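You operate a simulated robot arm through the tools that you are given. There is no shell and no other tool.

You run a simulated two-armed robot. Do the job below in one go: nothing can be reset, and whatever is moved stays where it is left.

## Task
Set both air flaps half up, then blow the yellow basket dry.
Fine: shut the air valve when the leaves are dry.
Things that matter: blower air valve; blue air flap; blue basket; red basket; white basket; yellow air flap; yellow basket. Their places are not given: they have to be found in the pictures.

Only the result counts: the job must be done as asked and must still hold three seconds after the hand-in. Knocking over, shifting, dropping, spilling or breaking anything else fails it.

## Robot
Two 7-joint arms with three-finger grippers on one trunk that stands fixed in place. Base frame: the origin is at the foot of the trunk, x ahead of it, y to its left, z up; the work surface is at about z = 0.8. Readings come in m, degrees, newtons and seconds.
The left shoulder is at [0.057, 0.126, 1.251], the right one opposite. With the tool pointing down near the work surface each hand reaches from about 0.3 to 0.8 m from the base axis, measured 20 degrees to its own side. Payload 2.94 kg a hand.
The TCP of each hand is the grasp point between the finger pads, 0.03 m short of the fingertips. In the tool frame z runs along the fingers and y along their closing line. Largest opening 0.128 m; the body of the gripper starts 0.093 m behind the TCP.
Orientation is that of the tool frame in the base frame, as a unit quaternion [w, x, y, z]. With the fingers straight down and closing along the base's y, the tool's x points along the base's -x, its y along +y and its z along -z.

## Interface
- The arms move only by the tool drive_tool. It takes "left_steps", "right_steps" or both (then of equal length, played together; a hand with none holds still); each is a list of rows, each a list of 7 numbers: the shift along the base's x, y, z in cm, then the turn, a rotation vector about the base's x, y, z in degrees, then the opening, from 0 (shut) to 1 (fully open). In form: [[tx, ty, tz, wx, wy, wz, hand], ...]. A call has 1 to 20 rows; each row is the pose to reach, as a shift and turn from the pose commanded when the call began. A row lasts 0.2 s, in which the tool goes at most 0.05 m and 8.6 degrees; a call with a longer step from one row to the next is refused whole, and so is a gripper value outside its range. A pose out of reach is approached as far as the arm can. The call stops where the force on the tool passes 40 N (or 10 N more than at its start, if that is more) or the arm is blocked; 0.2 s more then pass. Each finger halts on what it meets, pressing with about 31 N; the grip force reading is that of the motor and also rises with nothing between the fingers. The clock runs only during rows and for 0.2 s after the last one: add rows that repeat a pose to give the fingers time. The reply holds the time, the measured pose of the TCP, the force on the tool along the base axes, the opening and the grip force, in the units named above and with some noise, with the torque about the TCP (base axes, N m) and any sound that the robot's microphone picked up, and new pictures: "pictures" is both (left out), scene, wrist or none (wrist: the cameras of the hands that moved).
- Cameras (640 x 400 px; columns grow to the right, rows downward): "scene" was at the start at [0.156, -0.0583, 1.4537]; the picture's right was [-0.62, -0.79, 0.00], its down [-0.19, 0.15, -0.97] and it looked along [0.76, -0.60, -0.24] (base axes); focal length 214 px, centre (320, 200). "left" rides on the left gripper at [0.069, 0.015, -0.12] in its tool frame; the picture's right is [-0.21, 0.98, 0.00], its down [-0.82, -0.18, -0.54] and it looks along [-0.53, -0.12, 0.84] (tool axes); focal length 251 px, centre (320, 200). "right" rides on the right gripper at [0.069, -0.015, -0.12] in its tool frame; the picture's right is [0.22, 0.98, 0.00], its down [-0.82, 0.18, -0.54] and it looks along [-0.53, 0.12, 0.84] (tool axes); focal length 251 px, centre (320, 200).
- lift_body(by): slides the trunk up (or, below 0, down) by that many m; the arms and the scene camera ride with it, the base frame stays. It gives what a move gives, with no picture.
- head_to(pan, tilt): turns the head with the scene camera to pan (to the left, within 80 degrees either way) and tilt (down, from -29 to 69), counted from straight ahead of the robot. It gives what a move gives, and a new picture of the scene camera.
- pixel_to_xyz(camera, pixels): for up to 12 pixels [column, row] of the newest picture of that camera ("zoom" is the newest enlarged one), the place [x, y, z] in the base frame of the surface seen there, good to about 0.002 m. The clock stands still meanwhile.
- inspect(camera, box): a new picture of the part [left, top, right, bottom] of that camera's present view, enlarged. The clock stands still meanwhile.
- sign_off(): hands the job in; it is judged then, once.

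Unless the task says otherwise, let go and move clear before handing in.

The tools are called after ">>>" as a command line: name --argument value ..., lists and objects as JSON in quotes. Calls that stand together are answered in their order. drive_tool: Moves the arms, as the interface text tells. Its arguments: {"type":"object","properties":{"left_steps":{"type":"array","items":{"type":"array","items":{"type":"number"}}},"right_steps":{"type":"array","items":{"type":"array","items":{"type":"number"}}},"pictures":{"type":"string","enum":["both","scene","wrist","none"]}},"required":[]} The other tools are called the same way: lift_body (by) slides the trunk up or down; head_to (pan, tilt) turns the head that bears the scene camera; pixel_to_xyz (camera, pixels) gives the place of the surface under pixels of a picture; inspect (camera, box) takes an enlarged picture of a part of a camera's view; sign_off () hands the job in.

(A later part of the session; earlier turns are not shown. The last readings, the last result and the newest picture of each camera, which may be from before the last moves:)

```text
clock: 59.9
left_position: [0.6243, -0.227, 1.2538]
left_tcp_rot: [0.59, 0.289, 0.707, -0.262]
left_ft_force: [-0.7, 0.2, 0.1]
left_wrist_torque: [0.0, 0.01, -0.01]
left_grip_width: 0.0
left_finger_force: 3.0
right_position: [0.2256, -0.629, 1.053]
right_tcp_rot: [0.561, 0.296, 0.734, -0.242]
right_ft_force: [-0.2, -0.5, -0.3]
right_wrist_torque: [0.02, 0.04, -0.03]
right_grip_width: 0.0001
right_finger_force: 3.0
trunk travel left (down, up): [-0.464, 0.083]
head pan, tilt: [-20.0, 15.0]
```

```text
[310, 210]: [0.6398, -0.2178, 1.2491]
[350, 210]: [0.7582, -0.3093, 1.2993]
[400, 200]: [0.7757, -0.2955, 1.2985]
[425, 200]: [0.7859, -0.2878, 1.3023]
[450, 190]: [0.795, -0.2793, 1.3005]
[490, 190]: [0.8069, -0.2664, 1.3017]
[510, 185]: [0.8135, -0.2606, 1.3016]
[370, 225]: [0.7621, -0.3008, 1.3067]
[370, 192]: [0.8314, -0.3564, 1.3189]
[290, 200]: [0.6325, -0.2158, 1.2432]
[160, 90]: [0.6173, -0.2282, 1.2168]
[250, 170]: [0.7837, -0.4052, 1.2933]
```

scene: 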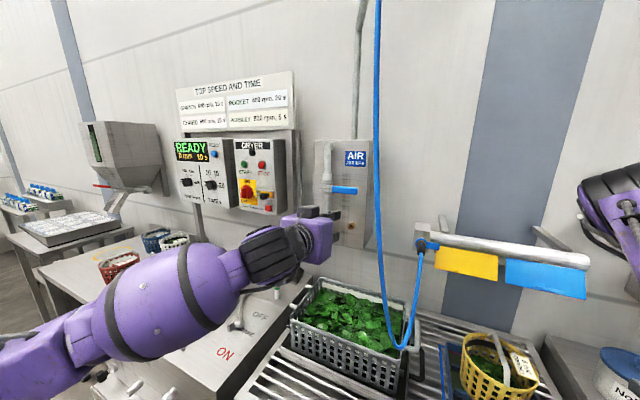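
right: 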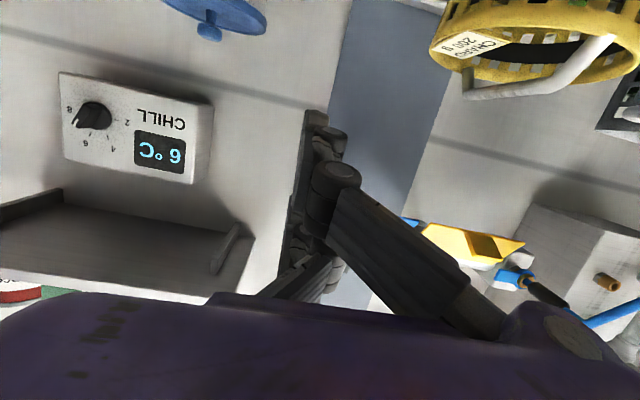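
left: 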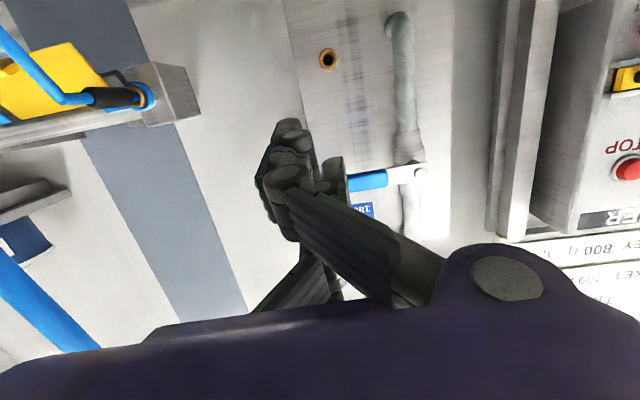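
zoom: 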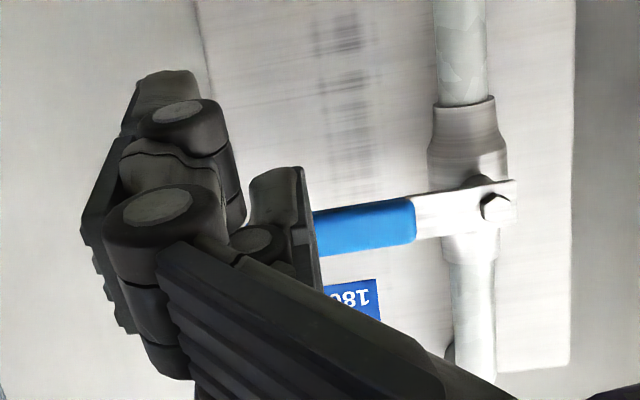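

The handle's underside is at z ≈ 1.299. I'll slide the left fingers forward under it near its outer end, keeping the tips short of the pipe behind.

>>> drive_tool --left_steps '[[1.1, -0.2, -0.8, 0, 0, 0, 0], [4.0, -2.8, -0.8, 0, 0, 0, 0], [7.0, -5.6, -0.8, 0, 0, 0, 0], [9.5, -7.7, -0.8, 0, 0, 0, 0], [11.3, -9.2, -0.8, 0, 0, 0, 0], [11.3, -9.2, -0.8, 0, 0, 0, 0]]' --pictures "both"

```text
clock: 61.3
left_position: [0.7345, -0.3187, 1.2488]
left_tcp_rot: [0.591, 0.289, 0.707, -0.261]
left_ft_force: [-0.2, -0.6, 0.1]
left_wrist_torque: [-0.01, 0.02, 0.01]
left_grip_width: 0.0001
left_finger_force: 2.9
right_position: [0.2262, -0.628, 1.0533]
right_tcp_rot: [0.561, 0.295, 0.735, -0.241]
right_ft_force: [-0.3, -1.0, -0.2]
right_wrist_torque: [0.01, 0.0, -0.04]
right_grip_width: 0.0
right_finger_force: 2.5
trunk travel left (down, up): [-0.464, 0.083]
head pan, tilt: [-20.0, 15.0]
```

scene: 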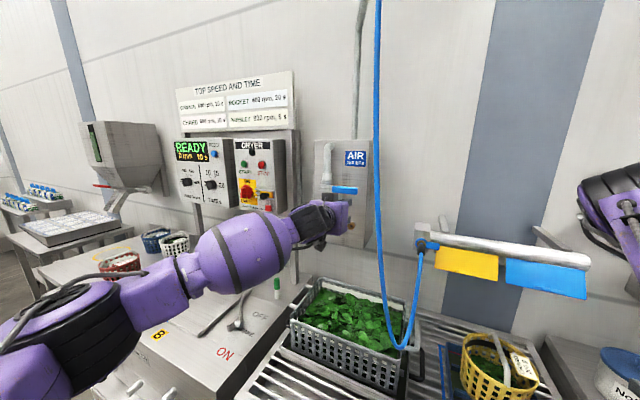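
left: 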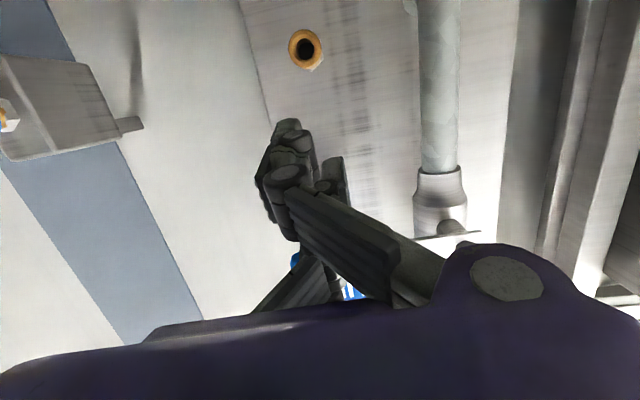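

The fingers are under the handle with no contact. I'll push up slowly by 3 cm and watch the force and sound.

>>> drive_tool --left_steps '[[0, 0, 0.6, 0, 0, 0, 0], [0, 0, 1.2, 0, 0, 0, 0], [0, 0, 1.8, 0, 0, 0, 0], [0, 0, 2.4, 0, 0, 0, 0], [0, 0, 3.0, 0, 0, 0, 0]]' --pictures "scene"

>>> inspect --camera "scene" --box '[290, 130, 400, 250]'

```text
clock: 62.5
left_position: [0.7353, -0.3174, 1.2783]
left_tcp_rot: [0.59, 0.289, 0.707, -0.261]
left_ft_force: [0.4, -1.4, -0.3]
left_wrist_torque: [0.02, -0.01, 0.01]
left_grip_width: 0.0
left_finger_force: 2.8
right_position: [0.2269, -0.6294, 1.0529]
right_tcp_rot: [0.561, 0.295, 0.735, -0.241]
right_ft_force: [-0.5, 0.0, -0.2]
right_wrist_torque: [0.0, -0.02, -0.01]
right_grip_width: 0.0001
right_finger_force: 2.8
trunk travel left (down, up): [-0.464, 0.083]
head pan, tilt: [-20.0, 15.0]
```

scene: 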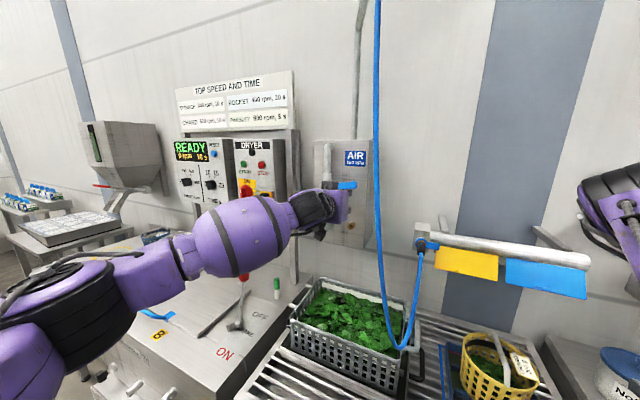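

```text
3.33 times, centred on (345, 190) of scene
```

zoom: 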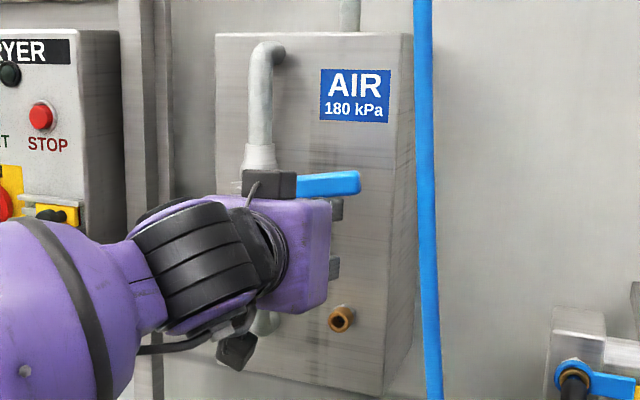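

The handle is turning upward easily. I'll keep following its arc to about 60–70° and check.

>>> drive_tool --left_steps '[[0, 0, 1.2, 0, 0, 0, 0], [0.14, 0.14, 2.4, 0, 0, 0, 0], [0.21, 0.21, 3.3, 0, 0, 0, 0], [0.64, 0.63, 4.4, 0, 0, 0, 0], [1.07, 1.05, 5.35, 0, 0, 0, 0], [1.7, 1.69, 6.2, 0, 0, 0, 0], [2.35, 2.32, 7.0, 0, 0, 0, 0]]' --pictures "both"

>>> inspect --camera "scene" --box '[290, 130, 400, 250]'

```text
clock: 64.1
left_position: [0.7597, -0.2951, 1.3489]
left_tcp_rot: [0.591, 0.289, 0.707, -0.261]
left_ft_force: [-3.0, -0.9, -0.1]
left_wrist_torque: [0.03, 0.0, 0.0]
left_grip_width: 0.0001
left_finger_force: 3.0
right_position: [0.2258, -0.629, 1.053]
right_tcp_rot: [0.561, 0.296, 0.735, -0.242]
right_ft_force: [0.1, -0.1, -0.2]
right_wrist_torque: [0.02, -0.01, 0.0]
right_grip_width: 0.0002
right_finger_force: 3.1
trunk travel left (down, up): [-0.464, 0.083]
head pan, tilt: [-20.0, 15.0]
```

scene: 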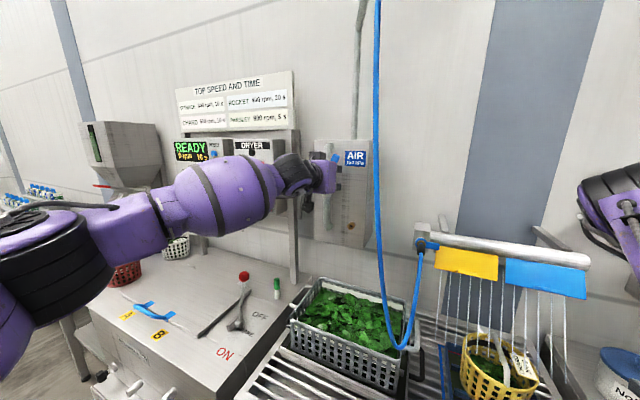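
left: 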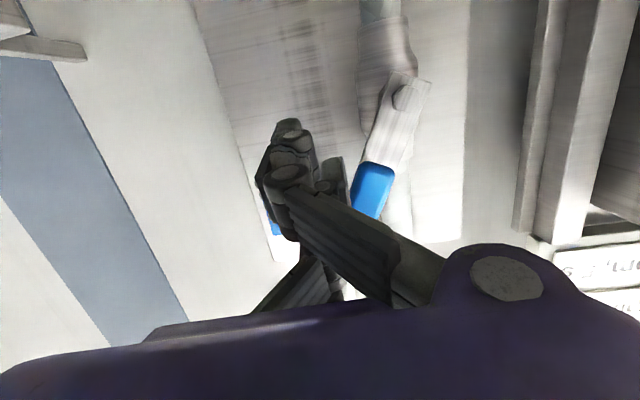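

```text
3.33 times, centred on (345, 190) of scene
```

zoom: 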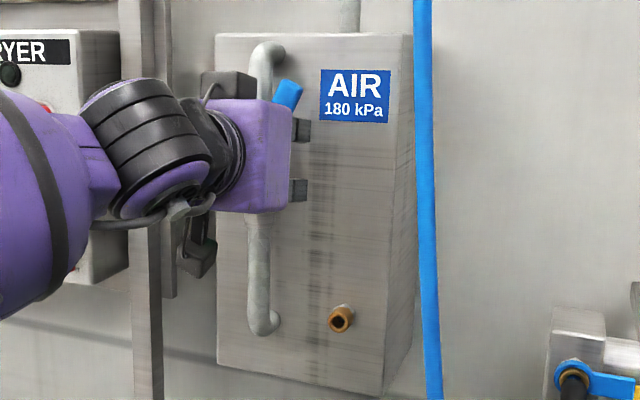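

White air streaks now run from both flaps (around (470–560, 270–340)) down onto the yellow basket, so this is the right valve and air is flowing. I'll look at the leaves.

>>> inspect --camera "scene" --box '[420, 220, 600, 400]'

>>> inspect --camera "scene" --box '[440, 315, 550, 400]'

>>> inspect --camera "right" --box '[400, 0, 640, 120]'

```text
2.22 times, centred on (510, 310) of scene
```

zoom: 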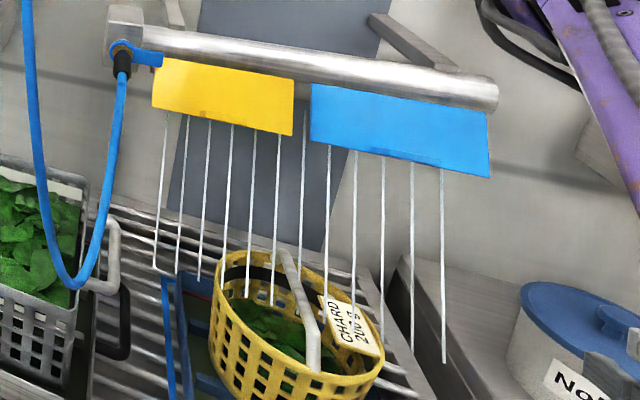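

```text
4.71 times, centred on (495, 358) of scene
```

zoom: 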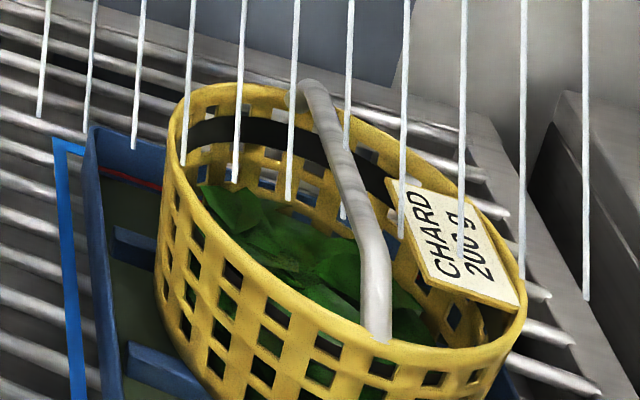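

```text
2.67 times, centred on (520, 60) of right
```

zoom: 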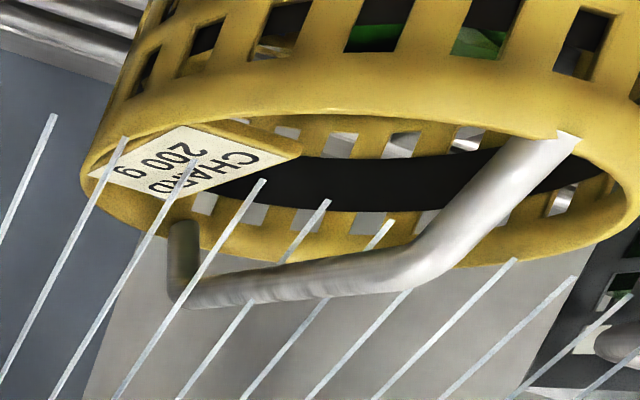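

Air is blowing on the basket. I'll push the handle the rest of the way to fully open.

>>> drive_tool --left_steps '[[0.78, 0.77, 0.8, 0, 0, 0, 0], [1.4, 1.38, 1.2, 0, 0, 0, 0]]' --pictures "both"

>>> inspect --camera "scene" --box '[290, 130, 400, 250]'

>>> inspect --camera "scene" --box '[440, 315, 550, 400]'

```text
clock: 64.7
left_position: [0.7754, -0.2813, 1.3595]
left_tcp_rot: [0.591, 0.289, 0.706, -0.262]
left_ft_force: [-0.7, -0.2, -0.5]
left_wrist_torque: [0.01, 0.0, 0.04]
left_grip_width: 0.0
left_finger_force: 3.1
right_position: [0.2258, -0.6293, 1.0531]
right_tcp_rot: [0.561, 0.294, 0.735, -0.241]
right_ft_force: [-0.3, -0.4, 0.6]
right_wrist_torque: [-0.03, 0.03, -0.01]
right_grip_width: 0.0
right_finger_force: 2.8
trunk travel left (down, up): [-0.464, 0.083]
head pan, tilt: [-20.0, 15.0]
```

scene: 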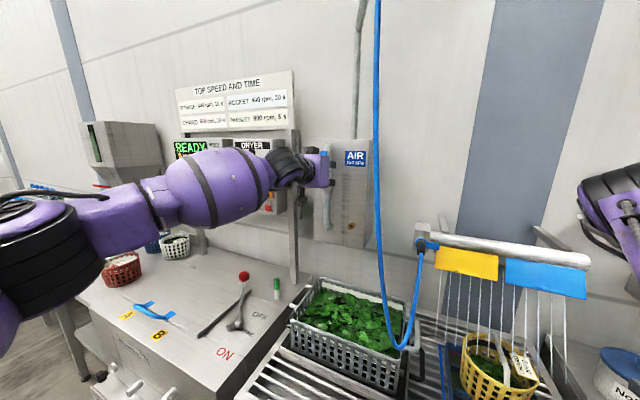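
left: 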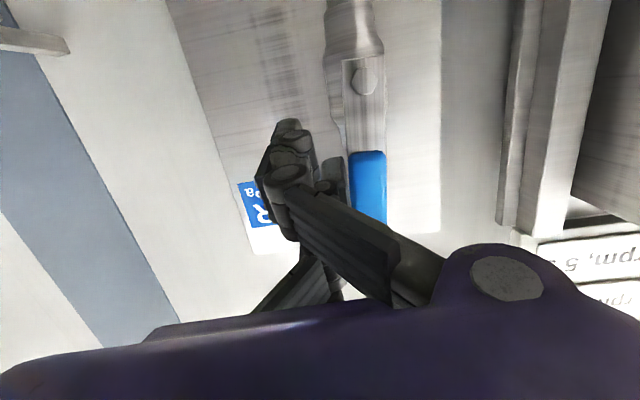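

```text
3.33 times, centred on (345, 190) of scene
```

zoom: 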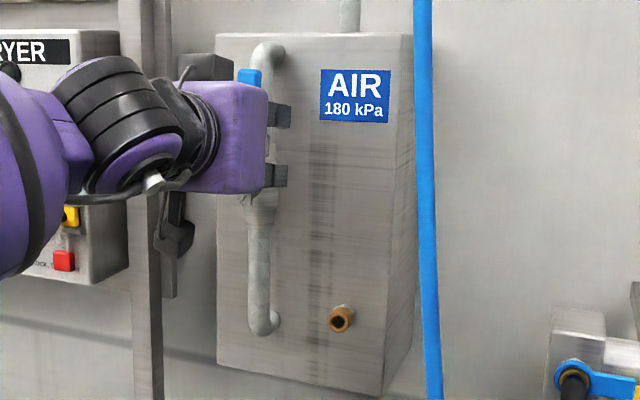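

```text
4.71 times, centred on (495, 358) of scene
```

zoom: 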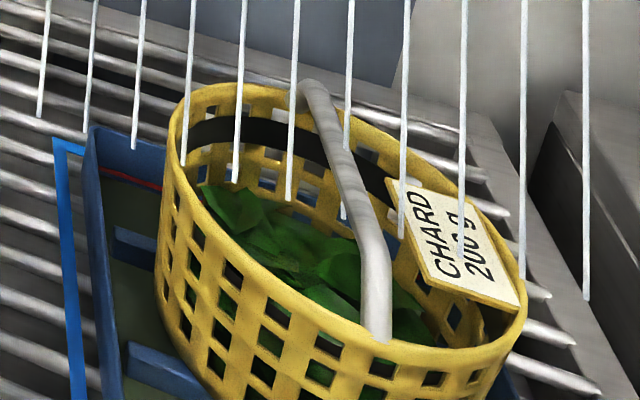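

The handle is now vertical (open) and the air streaks are stronger. While the leaves dry I'll bring the left hand round to the handle's other side, ready to close it.

>>> drive_tool --left_steps '[[-0.36, -0.35, 0, 0, 0, 0, 0], [-2.4, 1.8, 1, 0, 0, 0, 0], [-4.6, 3.9, 2.5, 0, 0, 0, 0], [-2.7, 5.8, 5, 0, 0, 0, 0], [-1.0, 7.4, 7.65, 0, 0, 0, 0], [0.78, 9.2, 7.65, 0, 0, 0, 0], [2.66, 11.05, 7.65, 0, 0, 0, 0], [4.8, 8.9, 7.65, 0, 0, 0, 0], [6.86, 6.78, 7.65, 0, 0, 0, 0]]' --pictures "both"

>>> inspect --camera "scene" --box '[440, 315, 550, 400]'

>>> inspect --camera "scene" --box '[290, 130, 400, 250]'

```text
clock: 66.7
left_position: [0.8346, -0.2033, 1.4348]
left_tcp_rot: [0.591, 0.288, 0.707, -0.26]
left_ft_force: [0.2, 0.4, 0.1]
left_wrist_torque: [0.01, 0.06, 0.03]
left_grip_width: 0.0
left_finger_force: 3.3
left hand out of reach, approached as far as the arm can: row 9
right_position: [0.2248, -0.628, 1.0535]
right_tcp_rot: [0.561, 0.295, 0.735, -0.241]
right_ft_force: [0.3, -0.2, 0.4]
right_wrist_torque: [0.0, 0.02, 0.01]
right_grip_width: 0.0
right_finger_force: 2.7
trunk travel left (down, up): [-0.464, 0.083]
head pan, tilt: [-20.0, 15.0]
```

scene: 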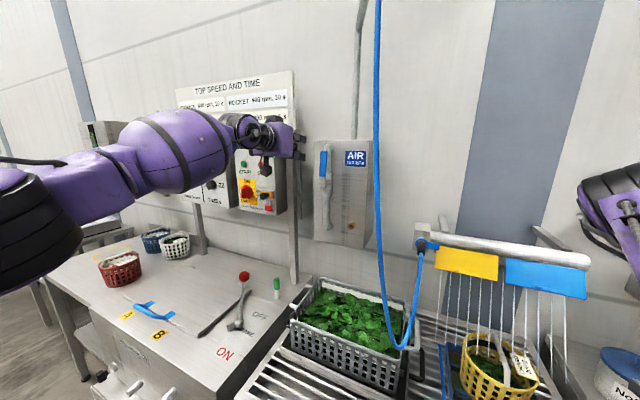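
left: 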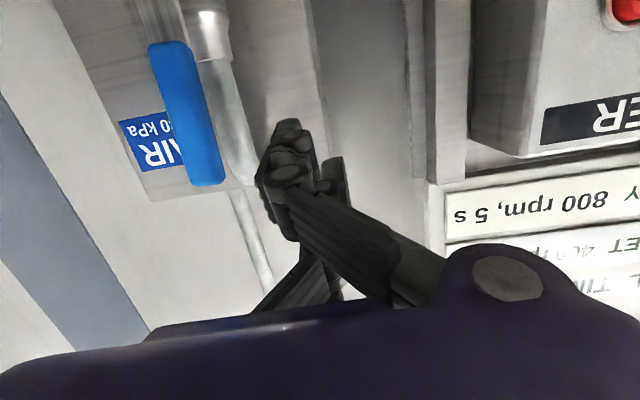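

```text
4.71 times, centred on (495, 358) of scene
```

zoom: 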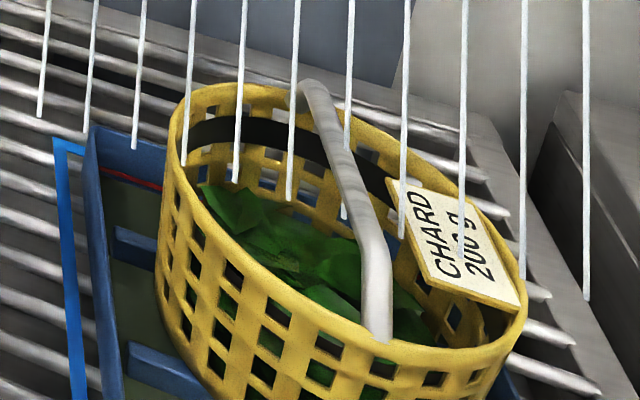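

```text
3.33 times, centred on (345, 190) of scene
```

zoom: 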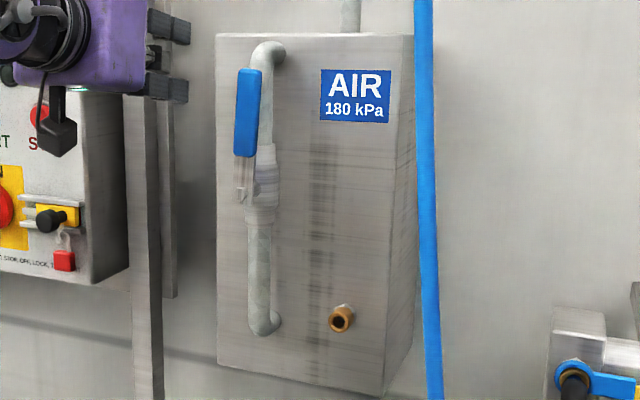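

The handle stands vertical (open), and the left hand waits on its +u side. I'll turn the head back to the basket view to watch the leaves against the baseline.

>>> head_to --pan -45 --tilt 25

>>> inspect --camera "scene" --box '[335, 235, 425, 310]'

>>> inspect --camera "scene" --box '[355, 245, 400, 285]'

```text
clock: 67.6
left_position: [0.8347, -0.2032, 1.4349]
left_tcp_rot: [0.59, 0.289, 0.708, -0.261]
left_ft_force: [0.8, -0.1, -0.5]
left_wrist_torque: [0.02, -0.01, -0.02]
left_grip_width: 0.0
left_finger_force: 3.3
right_position: [0.2258, -0.6297, 1.054]
right_tcp_rot: [0.561, 0.296, 0.734, -0.242]
right_ft_force: [-1.2, 0.0, -0.4]
right_wrist_torque: [-0.01, 0.01, 0.04]
right_grip_width: 0.0001
right_finger_force: 3.2
trunk travel left (down, up): [-0.464, 0.083]
head pan, tilt: [-45.0, 25.0]
```

scene: 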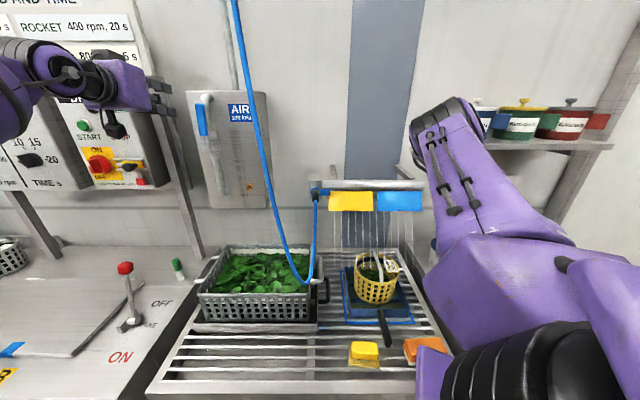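

```text
5.33 times, centred on (380, 272) of scene
```

zoom: 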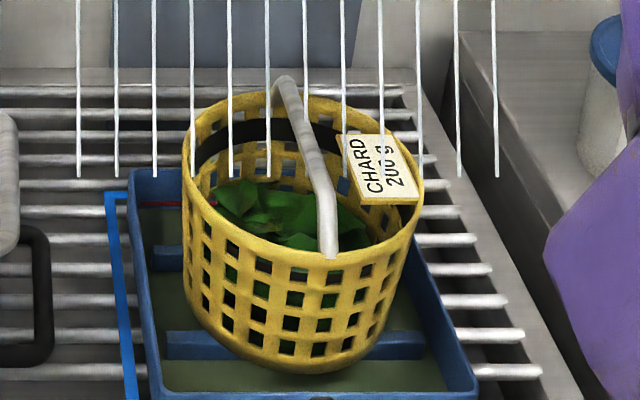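

```text
10.00 times, centred on (378, 265) of scene
```

zoom: 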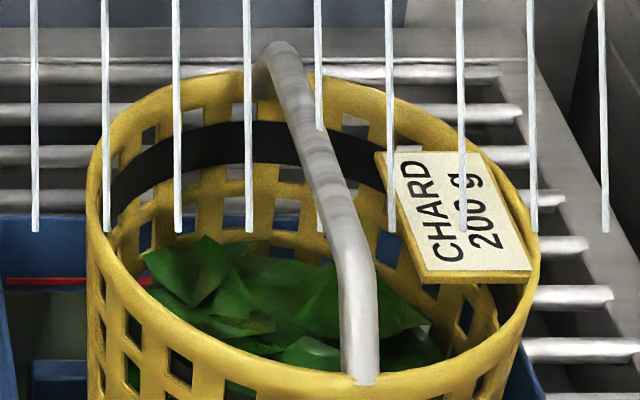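

Leaves at 67.6 s are dark green, with a slight sheen at zoom (310,350). I'll let time run in short steps and compare the same enlarged view.

>>> drive_tool --left_steps '[[0, 0, 0, 0, 0, 0, 0], [0, 0, 0, 0, 0, 0, 0], [0, 0, 0, 0, 0, 0, 0], [0, 0, 0, 0, 0, 0, 0], [0, 0, 0, 0, 0, 0, 0], [0, 0, 0, 0, 0, 0, 0], [0, 0, 0, 0, 0, 0, 0], [0, 0, 0, 0, 0, 0, 0], [0, 0, 0, 0, 0, 0, 0], [0, 0, 0, 0, 0, 0, 0]]' --pictures "none"

>>> inspect --camera "scene" --box '[355, 245, 400, 285]'

```text
clock: 69.8
left_position: [0.8349, -0.2028, 1.4344]
left_tcp_rot: [0.591, 0.288, 0.707, -0.26]
left_ft_force: [-0.4, -1.0, 0.8]
left_wrist_torque: [0.03, 0.02, 0.0]
left_grip_width: 0.0
left_finger_force: 2.7
right_position: [0.2258, -0.6292, 1.0539]
right_tcp_rot: [0.561, 0.295, 0.735, -0.241]
right_ft_force: [0.1, 0.4, -0.4]
right_wrist_torque: [-0.02, -0.03, 0.0]
right_grip_width: 0.0001
right_finger_force: 3.3
trunk travel left (down, up): [-0.464, 0.083]
head pan, tilt: [-45.0, 25.0]
```

```text
10.00 times, centred on (378, 265) of scene
```

zoom: 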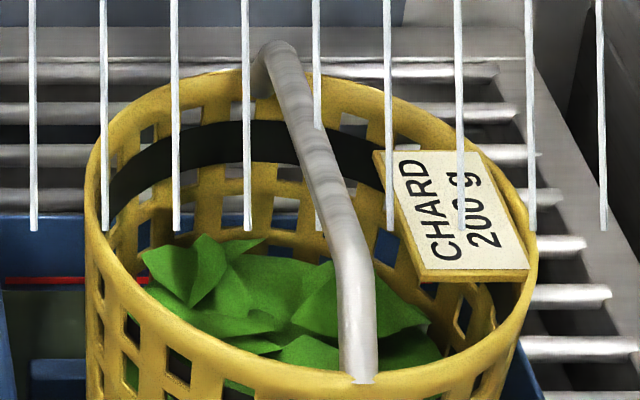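

The leaves have clearly changed: at 69.8 s they are lighter and matte with no dark wet sheen, so they are dry. I'll close the valve now by pushing the handle over and down along its arc.

>>> drive_tool --left_steps '[[-2.28, -2.67, 0.1, 0, 0, 0, 0], [-3.7, -4.51, 0.05, 0, 0, 0, 0], [-5.06, -6.26, -0.6, 0, 0, 0, 0], [-6.48, -7.67, -1.8, 0, 0, 0, 0], [-7.69, -8.87, -3.5, 0, 0, 0, 0], [-8.5, -9.67, -5.6, 0, 0, 0, 0], [-8.89, -10.06, -7.9, 0, 0, 0, 0], [-8.89, -10.06, -8.3, 0, 0, 0, 0]]' --pictures "both"

>>> inspect --camera "scene" --box '[355, 245, 400, 285]'

>>> inspect --camera "scene" --box '[180, 80, 300, 210]'

```text
clock: 71.6
left_position: [0.7438, -0.3061, 1.3544]
left_tcp_rot: [0.59, 0.289, 0.708, -0.261]
left_ft_force: [-4.6, 6.0, 0.5]
left_wrist_torque: [0.19, 0.14, -0.2]
left_grip_width: 0.0
left_finger_force: 2.6
right_position: [0.2263, -0.6296, 1.0532]
right_tcp_rot: [0.561, 0.295, 0.734, -0.242]
right_ft_force: [0.4, 0.1, -0.1]
right_wrist_torque: [0.01, 0.02, 0.01]
right_grip_width: 0.0004
right_finger_force: 2.8
trunk travel left (down, up): [-0.464, 0.083]
head pan, tilt: [-45.0, 25.0]
```

scene: 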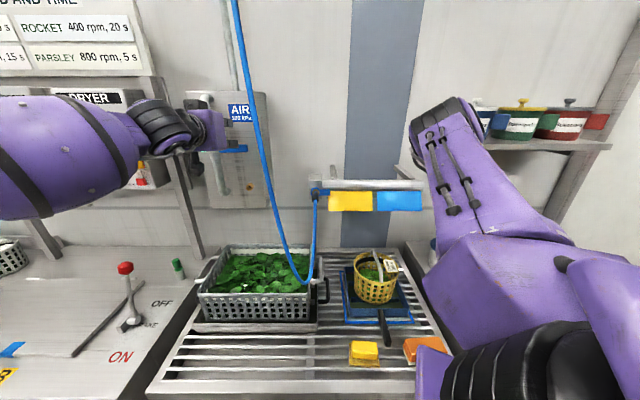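
left: 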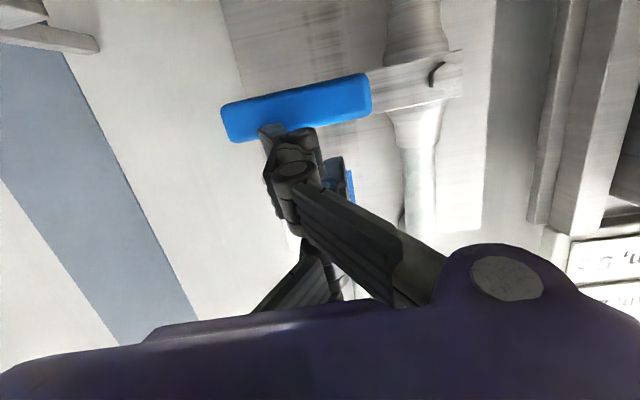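

```text
10.00 times, centred on (378, 265) of scene
```

zoom: 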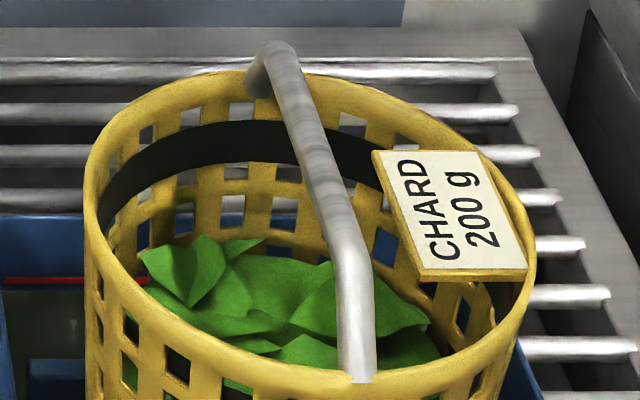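

```text
3.08 times, centred on (240, 145) of scene
```

zoom: 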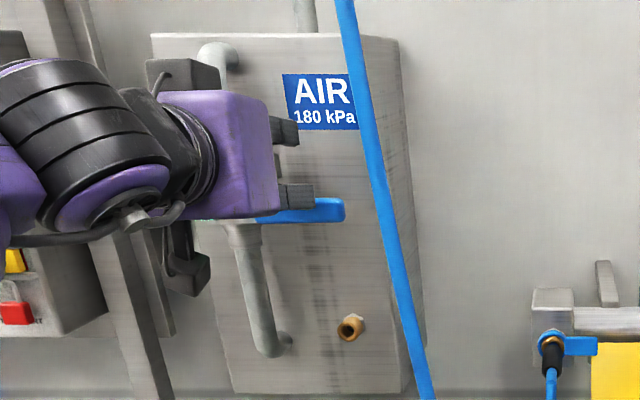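

The air streaks are gone and the leaves are light and matte. I'll check that the handle is fully back to its original closed position.

>>> pixel_to_xyz --camera "left" --pixels '[[232, 115], [255, 105], [300, 95], [340, 85], [362, 80], [400, 78], [440, 72], [455, 65], [300, 118], [250, 130]]'

>>> pixel_to_xyz --camera "zoom" --pixels '[[330, 205], [340, 212], [290, 216], [320, 216], [265, 216], [215, 226]]'

```text
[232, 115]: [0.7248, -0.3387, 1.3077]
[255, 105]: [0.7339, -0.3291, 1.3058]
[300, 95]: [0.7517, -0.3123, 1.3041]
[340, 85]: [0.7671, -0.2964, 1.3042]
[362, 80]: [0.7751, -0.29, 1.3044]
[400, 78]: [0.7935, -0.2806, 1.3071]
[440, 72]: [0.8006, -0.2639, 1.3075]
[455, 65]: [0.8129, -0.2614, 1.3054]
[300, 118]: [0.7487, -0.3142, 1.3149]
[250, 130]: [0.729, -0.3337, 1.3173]
```

```text
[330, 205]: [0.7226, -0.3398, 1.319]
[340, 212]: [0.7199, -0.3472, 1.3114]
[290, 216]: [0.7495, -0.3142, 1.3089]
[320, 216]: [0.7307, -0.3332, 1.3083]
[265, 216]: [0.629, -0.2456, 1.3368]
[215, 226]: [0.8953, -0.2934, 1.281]
```

The handle reads about 1° from its original level and the air is off. I'll press down 3 mm more to make sure it seats, then back away.

>>> drive_tool --left_steps '[[0, 0, -0.2, 0, 0, 0, 0], [0, 0, -0.4, 0, 0, 0, 0], [0, 0, -0.4, 0, 0, 0, 0]]' --pictures "wrist"

>>> inspect --camera "scene" --box '[180, 80, 300, 210]'

>>> pixel_to_xyz --camera "zoom" --pixels '[[330, 205], [340, 212], [290, 216], [320, 216], [320, 205], [335, 218]]'

```text
clock: 72.4
left_position: [0.7448, -0.3055, 1.3521]
left_tcp_rot: [0.591, 0.288, 0.707, -0.261]
left_ft_force: [-4.0, 7.8, 4.3]
left_wrist_torque: [0.17, 0.14, -0.17]
left_grip_width: 0.0001
left_finger_force: 2.9
right_position: [0.2241, -0.628, 1.0534]
right_tcp_rot: [0.561, 0.295, 0.735, -0.242]
right_ft_force: [-0.3, -0.1, 0.6]
right_wrist_torque: [0.0, 0.0, 0.0]
right_grip_width: 0.0002
right_finger_force: 3.3
trunk travel left (down, up): [-0.464, 0.083]
head pan, tilt: [-45.0, 25.0]
```

left: 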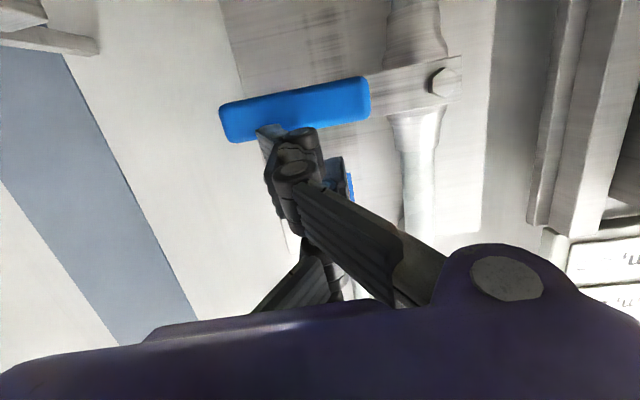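

```text
3.08 times, centred on (240, 145) of scene
```

zoom: 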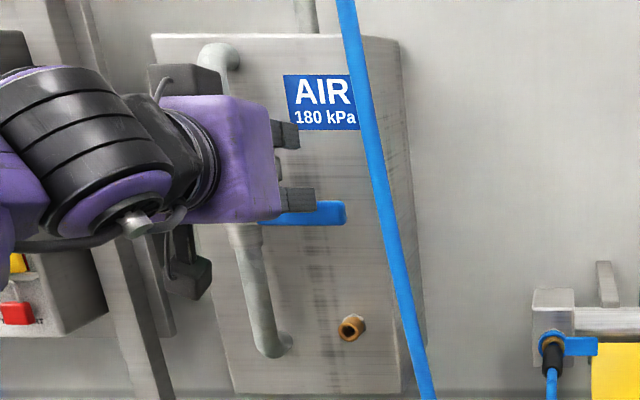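

```text
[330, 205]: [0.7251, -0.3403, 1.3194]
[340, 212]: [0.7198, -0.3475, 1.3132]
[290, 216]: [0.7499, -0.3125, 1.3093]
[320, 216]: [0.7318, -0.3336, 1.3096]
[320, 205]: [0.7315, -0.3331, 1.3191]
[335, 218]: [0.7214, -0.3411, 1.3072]
```

The handle meets its stop (about 4 N), and its level matches the original. I'll lift off and back the left hand out the way it came.

>>> drive_tool --left_steps '[[0, 0, 1.5, 0, 0, 0, 0], [-0.5, 0.5, 3.0, 0, 0, 0, 0], [-3.5, 3.6, 3.5, 0, 0, 0, 0], [-6.8, 7.0, 3.0, 0, 0, 0, 0], [-10.0, 10.5, 2.0, 0, 0, 0, 0], [-13, 14, 1, 0, 0, 0, 0], [-16, 17.5, 0, 0, 0, 0, 0], [-17.5, 21, 0, 0, 0, 0, 0], [-17.5, 21, 0, 0, 0, 0, 0]]' --pictures "both"

>>> inspect --camera "scene" --box '[180, 80, 300, 210]'

>>> inspect --camera "scene" --box '[310, 165, 430, 260]'

>>> inspect --camera "scene" --box '[335, 235, 425, 310]'

```text
clock: 74.4
left_position: [0.57, -0.0985, 1.3487]
left_tcp_rot: [0.59, 0.289, 0.707, -0.261]
left_ft_force: [0.5, -0.3, -0.7]
left_wrist_torque: [0.01, 0.0, 0.01]
left_grip_width: 0.0001
left_finger_force: 2.9
right_position: [0.2265, -0.6313, 1.0526]
right_tcp_rot: [0.561, 0.295, 0.735, -0.241]
right_ft_force: [0.2, 0.9, -0.3]
right_wrist_torque: [0.03, -0.04, 0.02]
right_grip_width: 0.0001
right_finger_force: 3.0
trunk travel left (down, up): [-0.464, 0.083]
head pan, tilt: [-45.0, 25.0]
```

scene: 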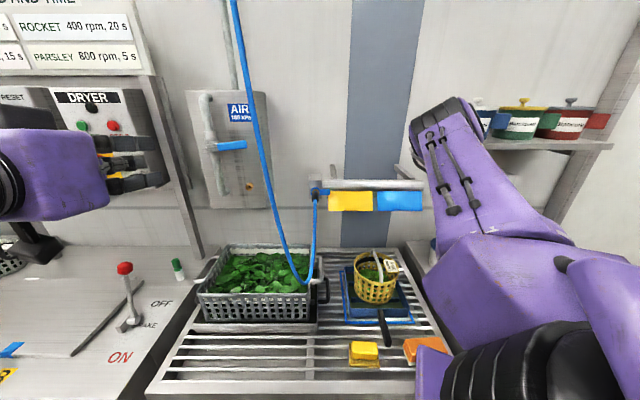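
left: 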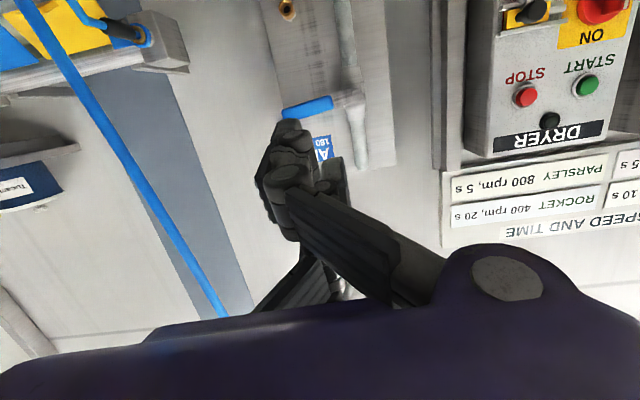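

```text
3.08 times, centred on (240, 145) of scene
```

zoom: 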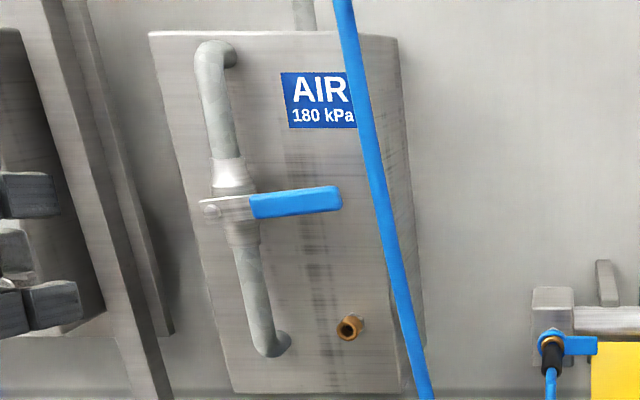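

```text
4.21 times, centred on (370, 212) of scene
```

zoom: 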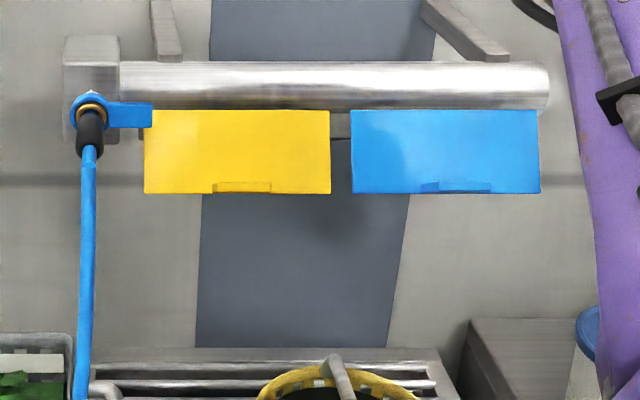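

```text
5.33 times, centred on (380, 272) of scene
```

zoom: 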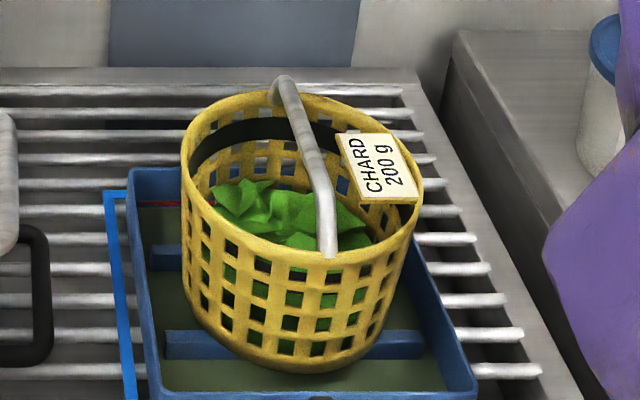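

The lift-off dragged the handle up a little: its end is now at zoom (340,195) with the pivot at (210,210), so it isn't fully shut. I'll measure it and then press it back down, this time retreating straight outward.

>>> pixel_to_xyz --camera "zoom" --pixels '[[210, 210], [240, 207], [260, 206], [290, 203], [320, 200], [338, 198], [300, 190], [300, 213], [335, 188], [335, 208]]'

>>> inspect --camera "left" --box '[240, 50, 440, 200]'

```text
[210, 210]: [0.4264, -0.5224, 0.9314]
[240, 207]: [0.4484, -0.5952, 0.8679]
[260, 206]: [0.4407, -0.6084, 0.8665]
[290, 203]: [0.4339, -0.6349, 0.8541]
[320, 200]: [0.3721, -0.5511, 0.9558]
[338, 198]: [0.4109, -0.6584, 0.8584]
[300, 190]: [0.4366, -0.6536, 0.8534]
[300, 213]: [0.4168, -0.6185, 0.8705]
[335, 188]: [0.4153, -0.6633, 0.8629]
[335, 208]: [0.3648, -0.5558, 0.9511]
```

```text
2.67 times, centred on (340, 125) of left
```

zoom: 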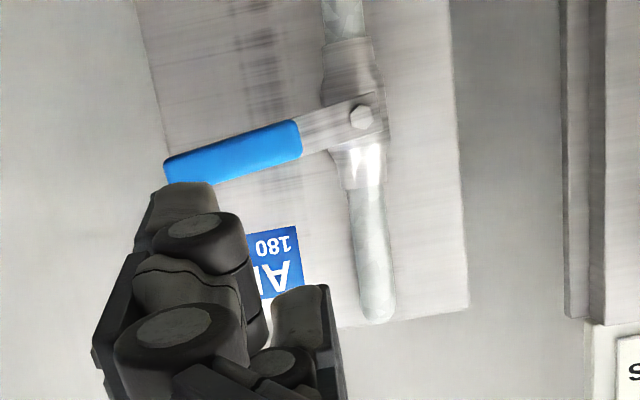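

That query used the basket zoom, so I'll measure the handle from this newest left-camera zoom instead.

>>> pixel_to_xyz --camera "zoom" --pixels '[[178, 168], [200, 163], [230, 155], [260, 147], [290, 139], [315, 132], [345, 124], [362, 117], [230, 170], [230, 143]]'

```text
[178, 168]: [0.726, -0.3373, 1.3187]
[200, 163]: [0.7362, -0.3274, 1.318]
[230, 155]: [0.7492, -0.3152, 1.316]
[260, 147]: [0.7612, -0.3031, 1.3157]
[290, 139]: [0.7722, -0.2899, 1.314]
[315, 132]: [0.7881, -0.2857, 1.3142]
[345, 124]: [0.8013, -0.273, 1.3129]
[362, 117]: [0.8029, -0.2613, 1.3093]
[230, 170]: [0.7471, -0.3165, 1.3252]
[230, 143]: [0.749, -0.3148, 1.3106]
```

The handle sits about 3.4° above level. I'll come back above its outer part and press it down onto its stop.

>>> drive_tool --left_steps '[[2.7, -3.4, 1.8, 0, 0, 0, 0], [5.5, -7.0, 3.0, 0, 0, 0, 0], [8.3, -10.5, 3.0, 0, 0, 0, 0], [11.0, -14.1, 3.0, 0, 0, 0, 0], [13.8, -17.6, 3.0, 0, 0, 0, 0], [16.5, -21.1, 2.6, 0, 0, 0, 0], [16.5, -21.1, 1.4, 0, 0, 0, 0], [16.5, -21.1, 0.6, 0, 0, 0, 0], [16.5, -21.1, 0.1, 0, 0, 0, 0], [16.5, -21.1, 0.1, 0, 0, 0, 0]]' --pictures "wrist"

>>> inspect --camera "scene" --box '[180, 80, 300, 210]'

```text
clock: 76.6
left_position: [0.735, -0.3096, 1.3502]
left_tcp_rot: [0.59, 0.29, 0.707, -0.262]
left_ft_force: [-3.5, 3.7, 2.1]
left_wrist_torque: [0.06, 0.1, -0.06]
left_grip_width: 0.0
left_finger_force: 2.8
right_position: [0.2255, -0.6296, 1.0535]
right_tcp_rot: [0.561, 0.296, 0.734, -0.242]
right_ft_force: [0.5, 0.2, -0.3]
right_wrist_torque: [-0.02, -0.01, 0.0]
right_grip_width: 0.0
right_finger_force: 3.0
trunk travel left (down, up): [-0.464, 0.083]
head pan, tilt: [-45.0, 25.0]
```

left: 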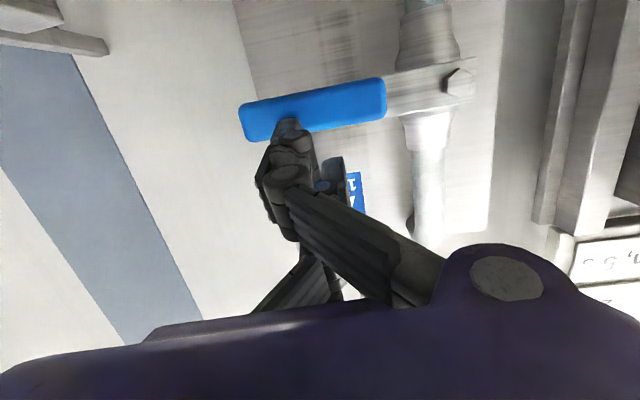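

```text
3.08 times, centred on (240, 145) of scene
```

zoom: 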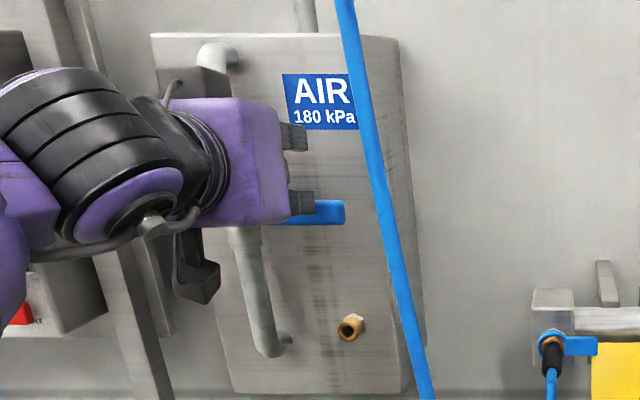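

Contact is the fingertip against the handle's front face (5 N outward), which explains the drag. I'll measure the handle level now.

>>> pixel_to_xyz --camera "left" --pixels '[[250, 118], [265, 114], [330, 103], [350, 100], [375, 96], [400, 90], [425, 86], [460, 82], [340, 88], [340, 118]]'

>>> pixel_to_xyz --camera "zoom" --pixels '[[325, 203], [340, 205], [340, 213], [325, 220], [330, 212]]'

```text
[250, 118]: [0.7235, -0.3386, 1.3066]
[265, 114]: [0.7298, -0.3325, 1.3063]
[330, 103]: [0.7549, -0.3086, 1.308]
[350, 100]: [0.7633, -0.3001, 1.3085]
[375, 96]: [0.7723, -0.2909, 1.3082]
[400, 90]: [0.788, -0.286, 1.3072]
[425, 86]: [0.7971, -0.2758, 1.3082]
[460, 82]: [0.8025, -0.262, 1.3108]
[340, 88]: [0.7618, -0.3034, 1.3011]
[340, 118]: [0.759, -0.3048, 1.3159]
```

```text
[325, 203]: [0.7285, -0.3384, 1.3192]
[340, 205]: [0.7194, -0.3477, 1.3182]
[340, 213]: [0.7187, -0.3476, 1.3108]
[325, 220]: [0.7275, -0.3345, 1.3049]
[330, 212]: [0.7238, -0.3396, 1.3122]
```

The handle is level again (1.307–1.308 along its length). I'll retreat straight outward along the wall normal with no vertical motion.

>>> drive_tool --left_steps '[[-0.5, 0.5, 0, 0, 0, 0, 0], [-1.5, 1.5, 0, 0, 0, 0, 0], [-3.5, 3.55, 0, 0, 0, 0, 0], [-6.0, 6.1, 0, 0, 0, 0, 0], [-8.5, 9.0, 0, 0, 0, 0, 0], [-11, 12.5, 0, 0, 0, 0, 0], [-13.5, 16, 0, 0, 0, 0, 0], [-13.5, 16, 0, 0, 0, 0, 0]]' --pictures "both"

>>> inspect --camera "scene" --box '[180, 80, 300, 210]'

>>> inspect --camera "left" --box '[240, 50, 440, 200]'

```text
clock: 78.4
left_position: [0.599, -0.1504, 1.3511]
left_tcp_rot: [0.589, 0.289, 0.708, -0.261]
left_ft_force: [0.1, 0.1, 0.0]
left_wrist_torque: [0.02, 0.0, 0.01]
left_grip_width: 0.0
left_finger_force: 2.8
right_position: [0.2265, -0.6306, 1.0522]
right_tcp_rot: [0.561, 0.295, 0.735, -0.241]
right_ft_force: [0.2, -0.4, 0.0]
right_wrist_torque: [0.0, 0.02, 0.03]
right_grip_width: 0.0001
right_finger_force: 3.6
trunk travel left (down, up): [-0.464, 0.083]
head pan, tilt: [-45.0, 25.0]
```

scene: 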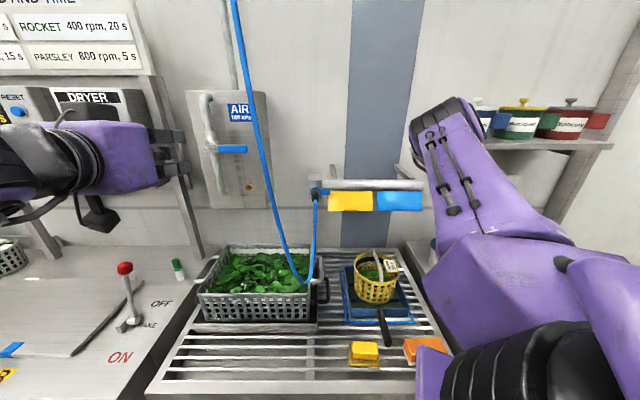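
left: 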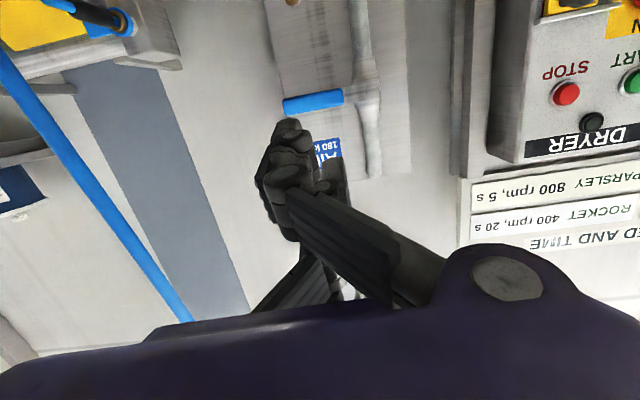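

```text
3.08 times, centred on (240, 145) of scene
```

zoom: 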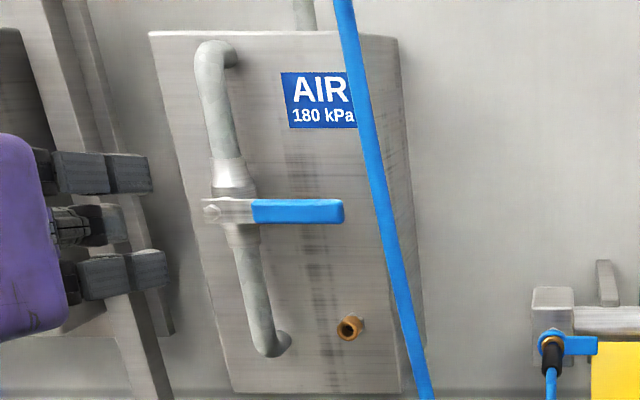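

```text
2.67 times, centred on (340, 125) of left
```

zoom: 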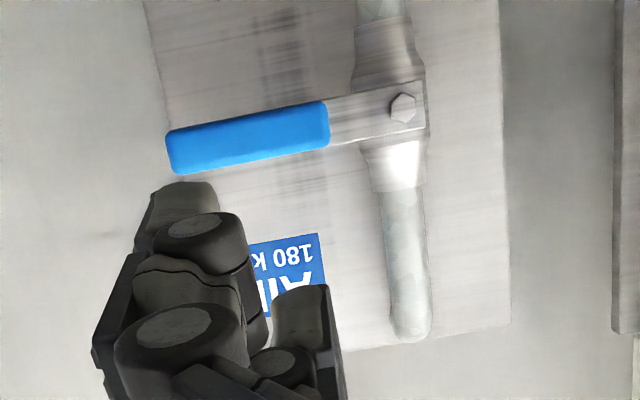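

The handle sits exactly as in the baseline (closed), with no air streaks. I'll move the left hand further clear and do a last check of flaps, leaves and the other baskets.

>>> drive_tool --left_steps '[[-2, 3.5, 0, 0, 0, 0, 0], [-4, 7, 0, 0, 0, 0, 0], [-6, 10.5, 0, 0, 0, 0, 0], [-8, 14, 0, 0, 0, 0, 0], [-8, 14, 0, 0, 0, 0, 0]]' --pictures "scene"

>>> inspect --camera "scene" --box '[355, 245, 400, 285]'

>>> inspect --camera "scene" --box '[310, 165, 430, 260]'

>>> pixel_to_xyz --camera "zoom" --pixels '[[160, 115], [155, 188], [200, 115], [195, 188], [320, 115], [322, 188], [365, 115], [362, 188], [450, 115], [410, 188], [530, 115], [530, 188]]'

```text
clock: 79.6
left_position: [0.5199, -0.0118, 1.352]
left_tcp_rot: [0.59, 0.29, 0.707, -0.261]
left_ft_force: [0.3, -0.4, -0.1]
left_wrist_torque: [-0.01, 0.0, -0.05]
left_grip_width: 0.0
left_finger_force: 2.3
right_position: [0.2264, -0.6288, 1.0521]
right_tcp_rot: [0.561, 0.296, 0.735, -0.242]
right_ft_force: [0.2, -0.9, 0.5]
right_wrist_torque: [0.0, 0.03, -0.01]
right_grip_width: 0.0
right_finger_force: 3.1
trunk travel left (down, up): [-0.464, 0.083]
head pan, tilt: [-45.0, 25.0]
```

scene: 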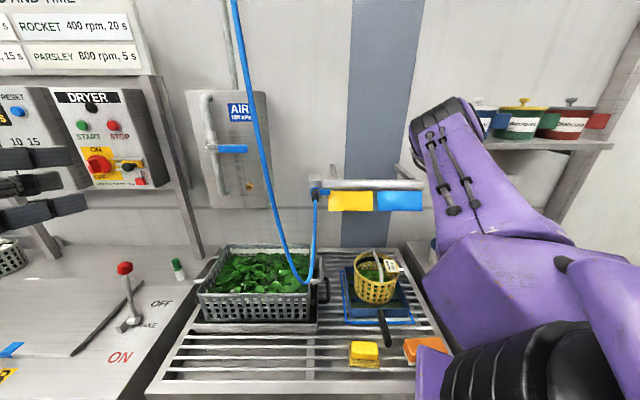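

```text
10.00 times, centred on (378, 265) of scene
```

zoom: 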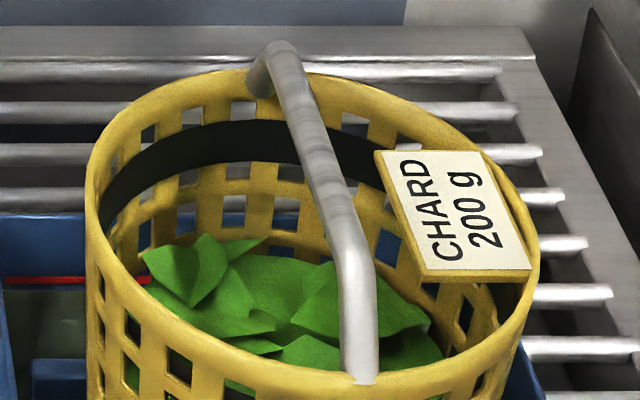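

```text
4.21 times, centred on (370, 212) of scene
```

zoom: 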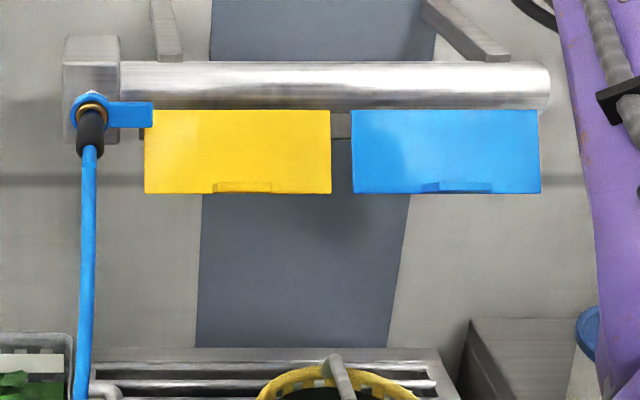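

```text
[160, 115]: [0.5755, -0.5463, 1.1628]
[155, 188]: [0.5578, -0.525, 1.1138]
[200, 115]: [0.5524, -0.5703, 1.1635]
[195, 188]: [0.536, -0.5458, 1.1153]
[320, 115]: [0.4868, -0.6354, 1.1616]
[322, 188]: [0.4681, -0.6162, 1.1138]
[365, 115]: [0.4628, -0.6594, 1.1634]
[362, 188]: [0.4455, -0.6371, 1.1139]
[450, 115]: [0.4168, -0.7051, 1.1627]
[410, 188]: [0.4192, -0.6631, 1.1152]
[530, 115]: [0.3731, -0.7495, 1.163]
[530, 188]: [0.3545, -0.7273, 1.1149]
```

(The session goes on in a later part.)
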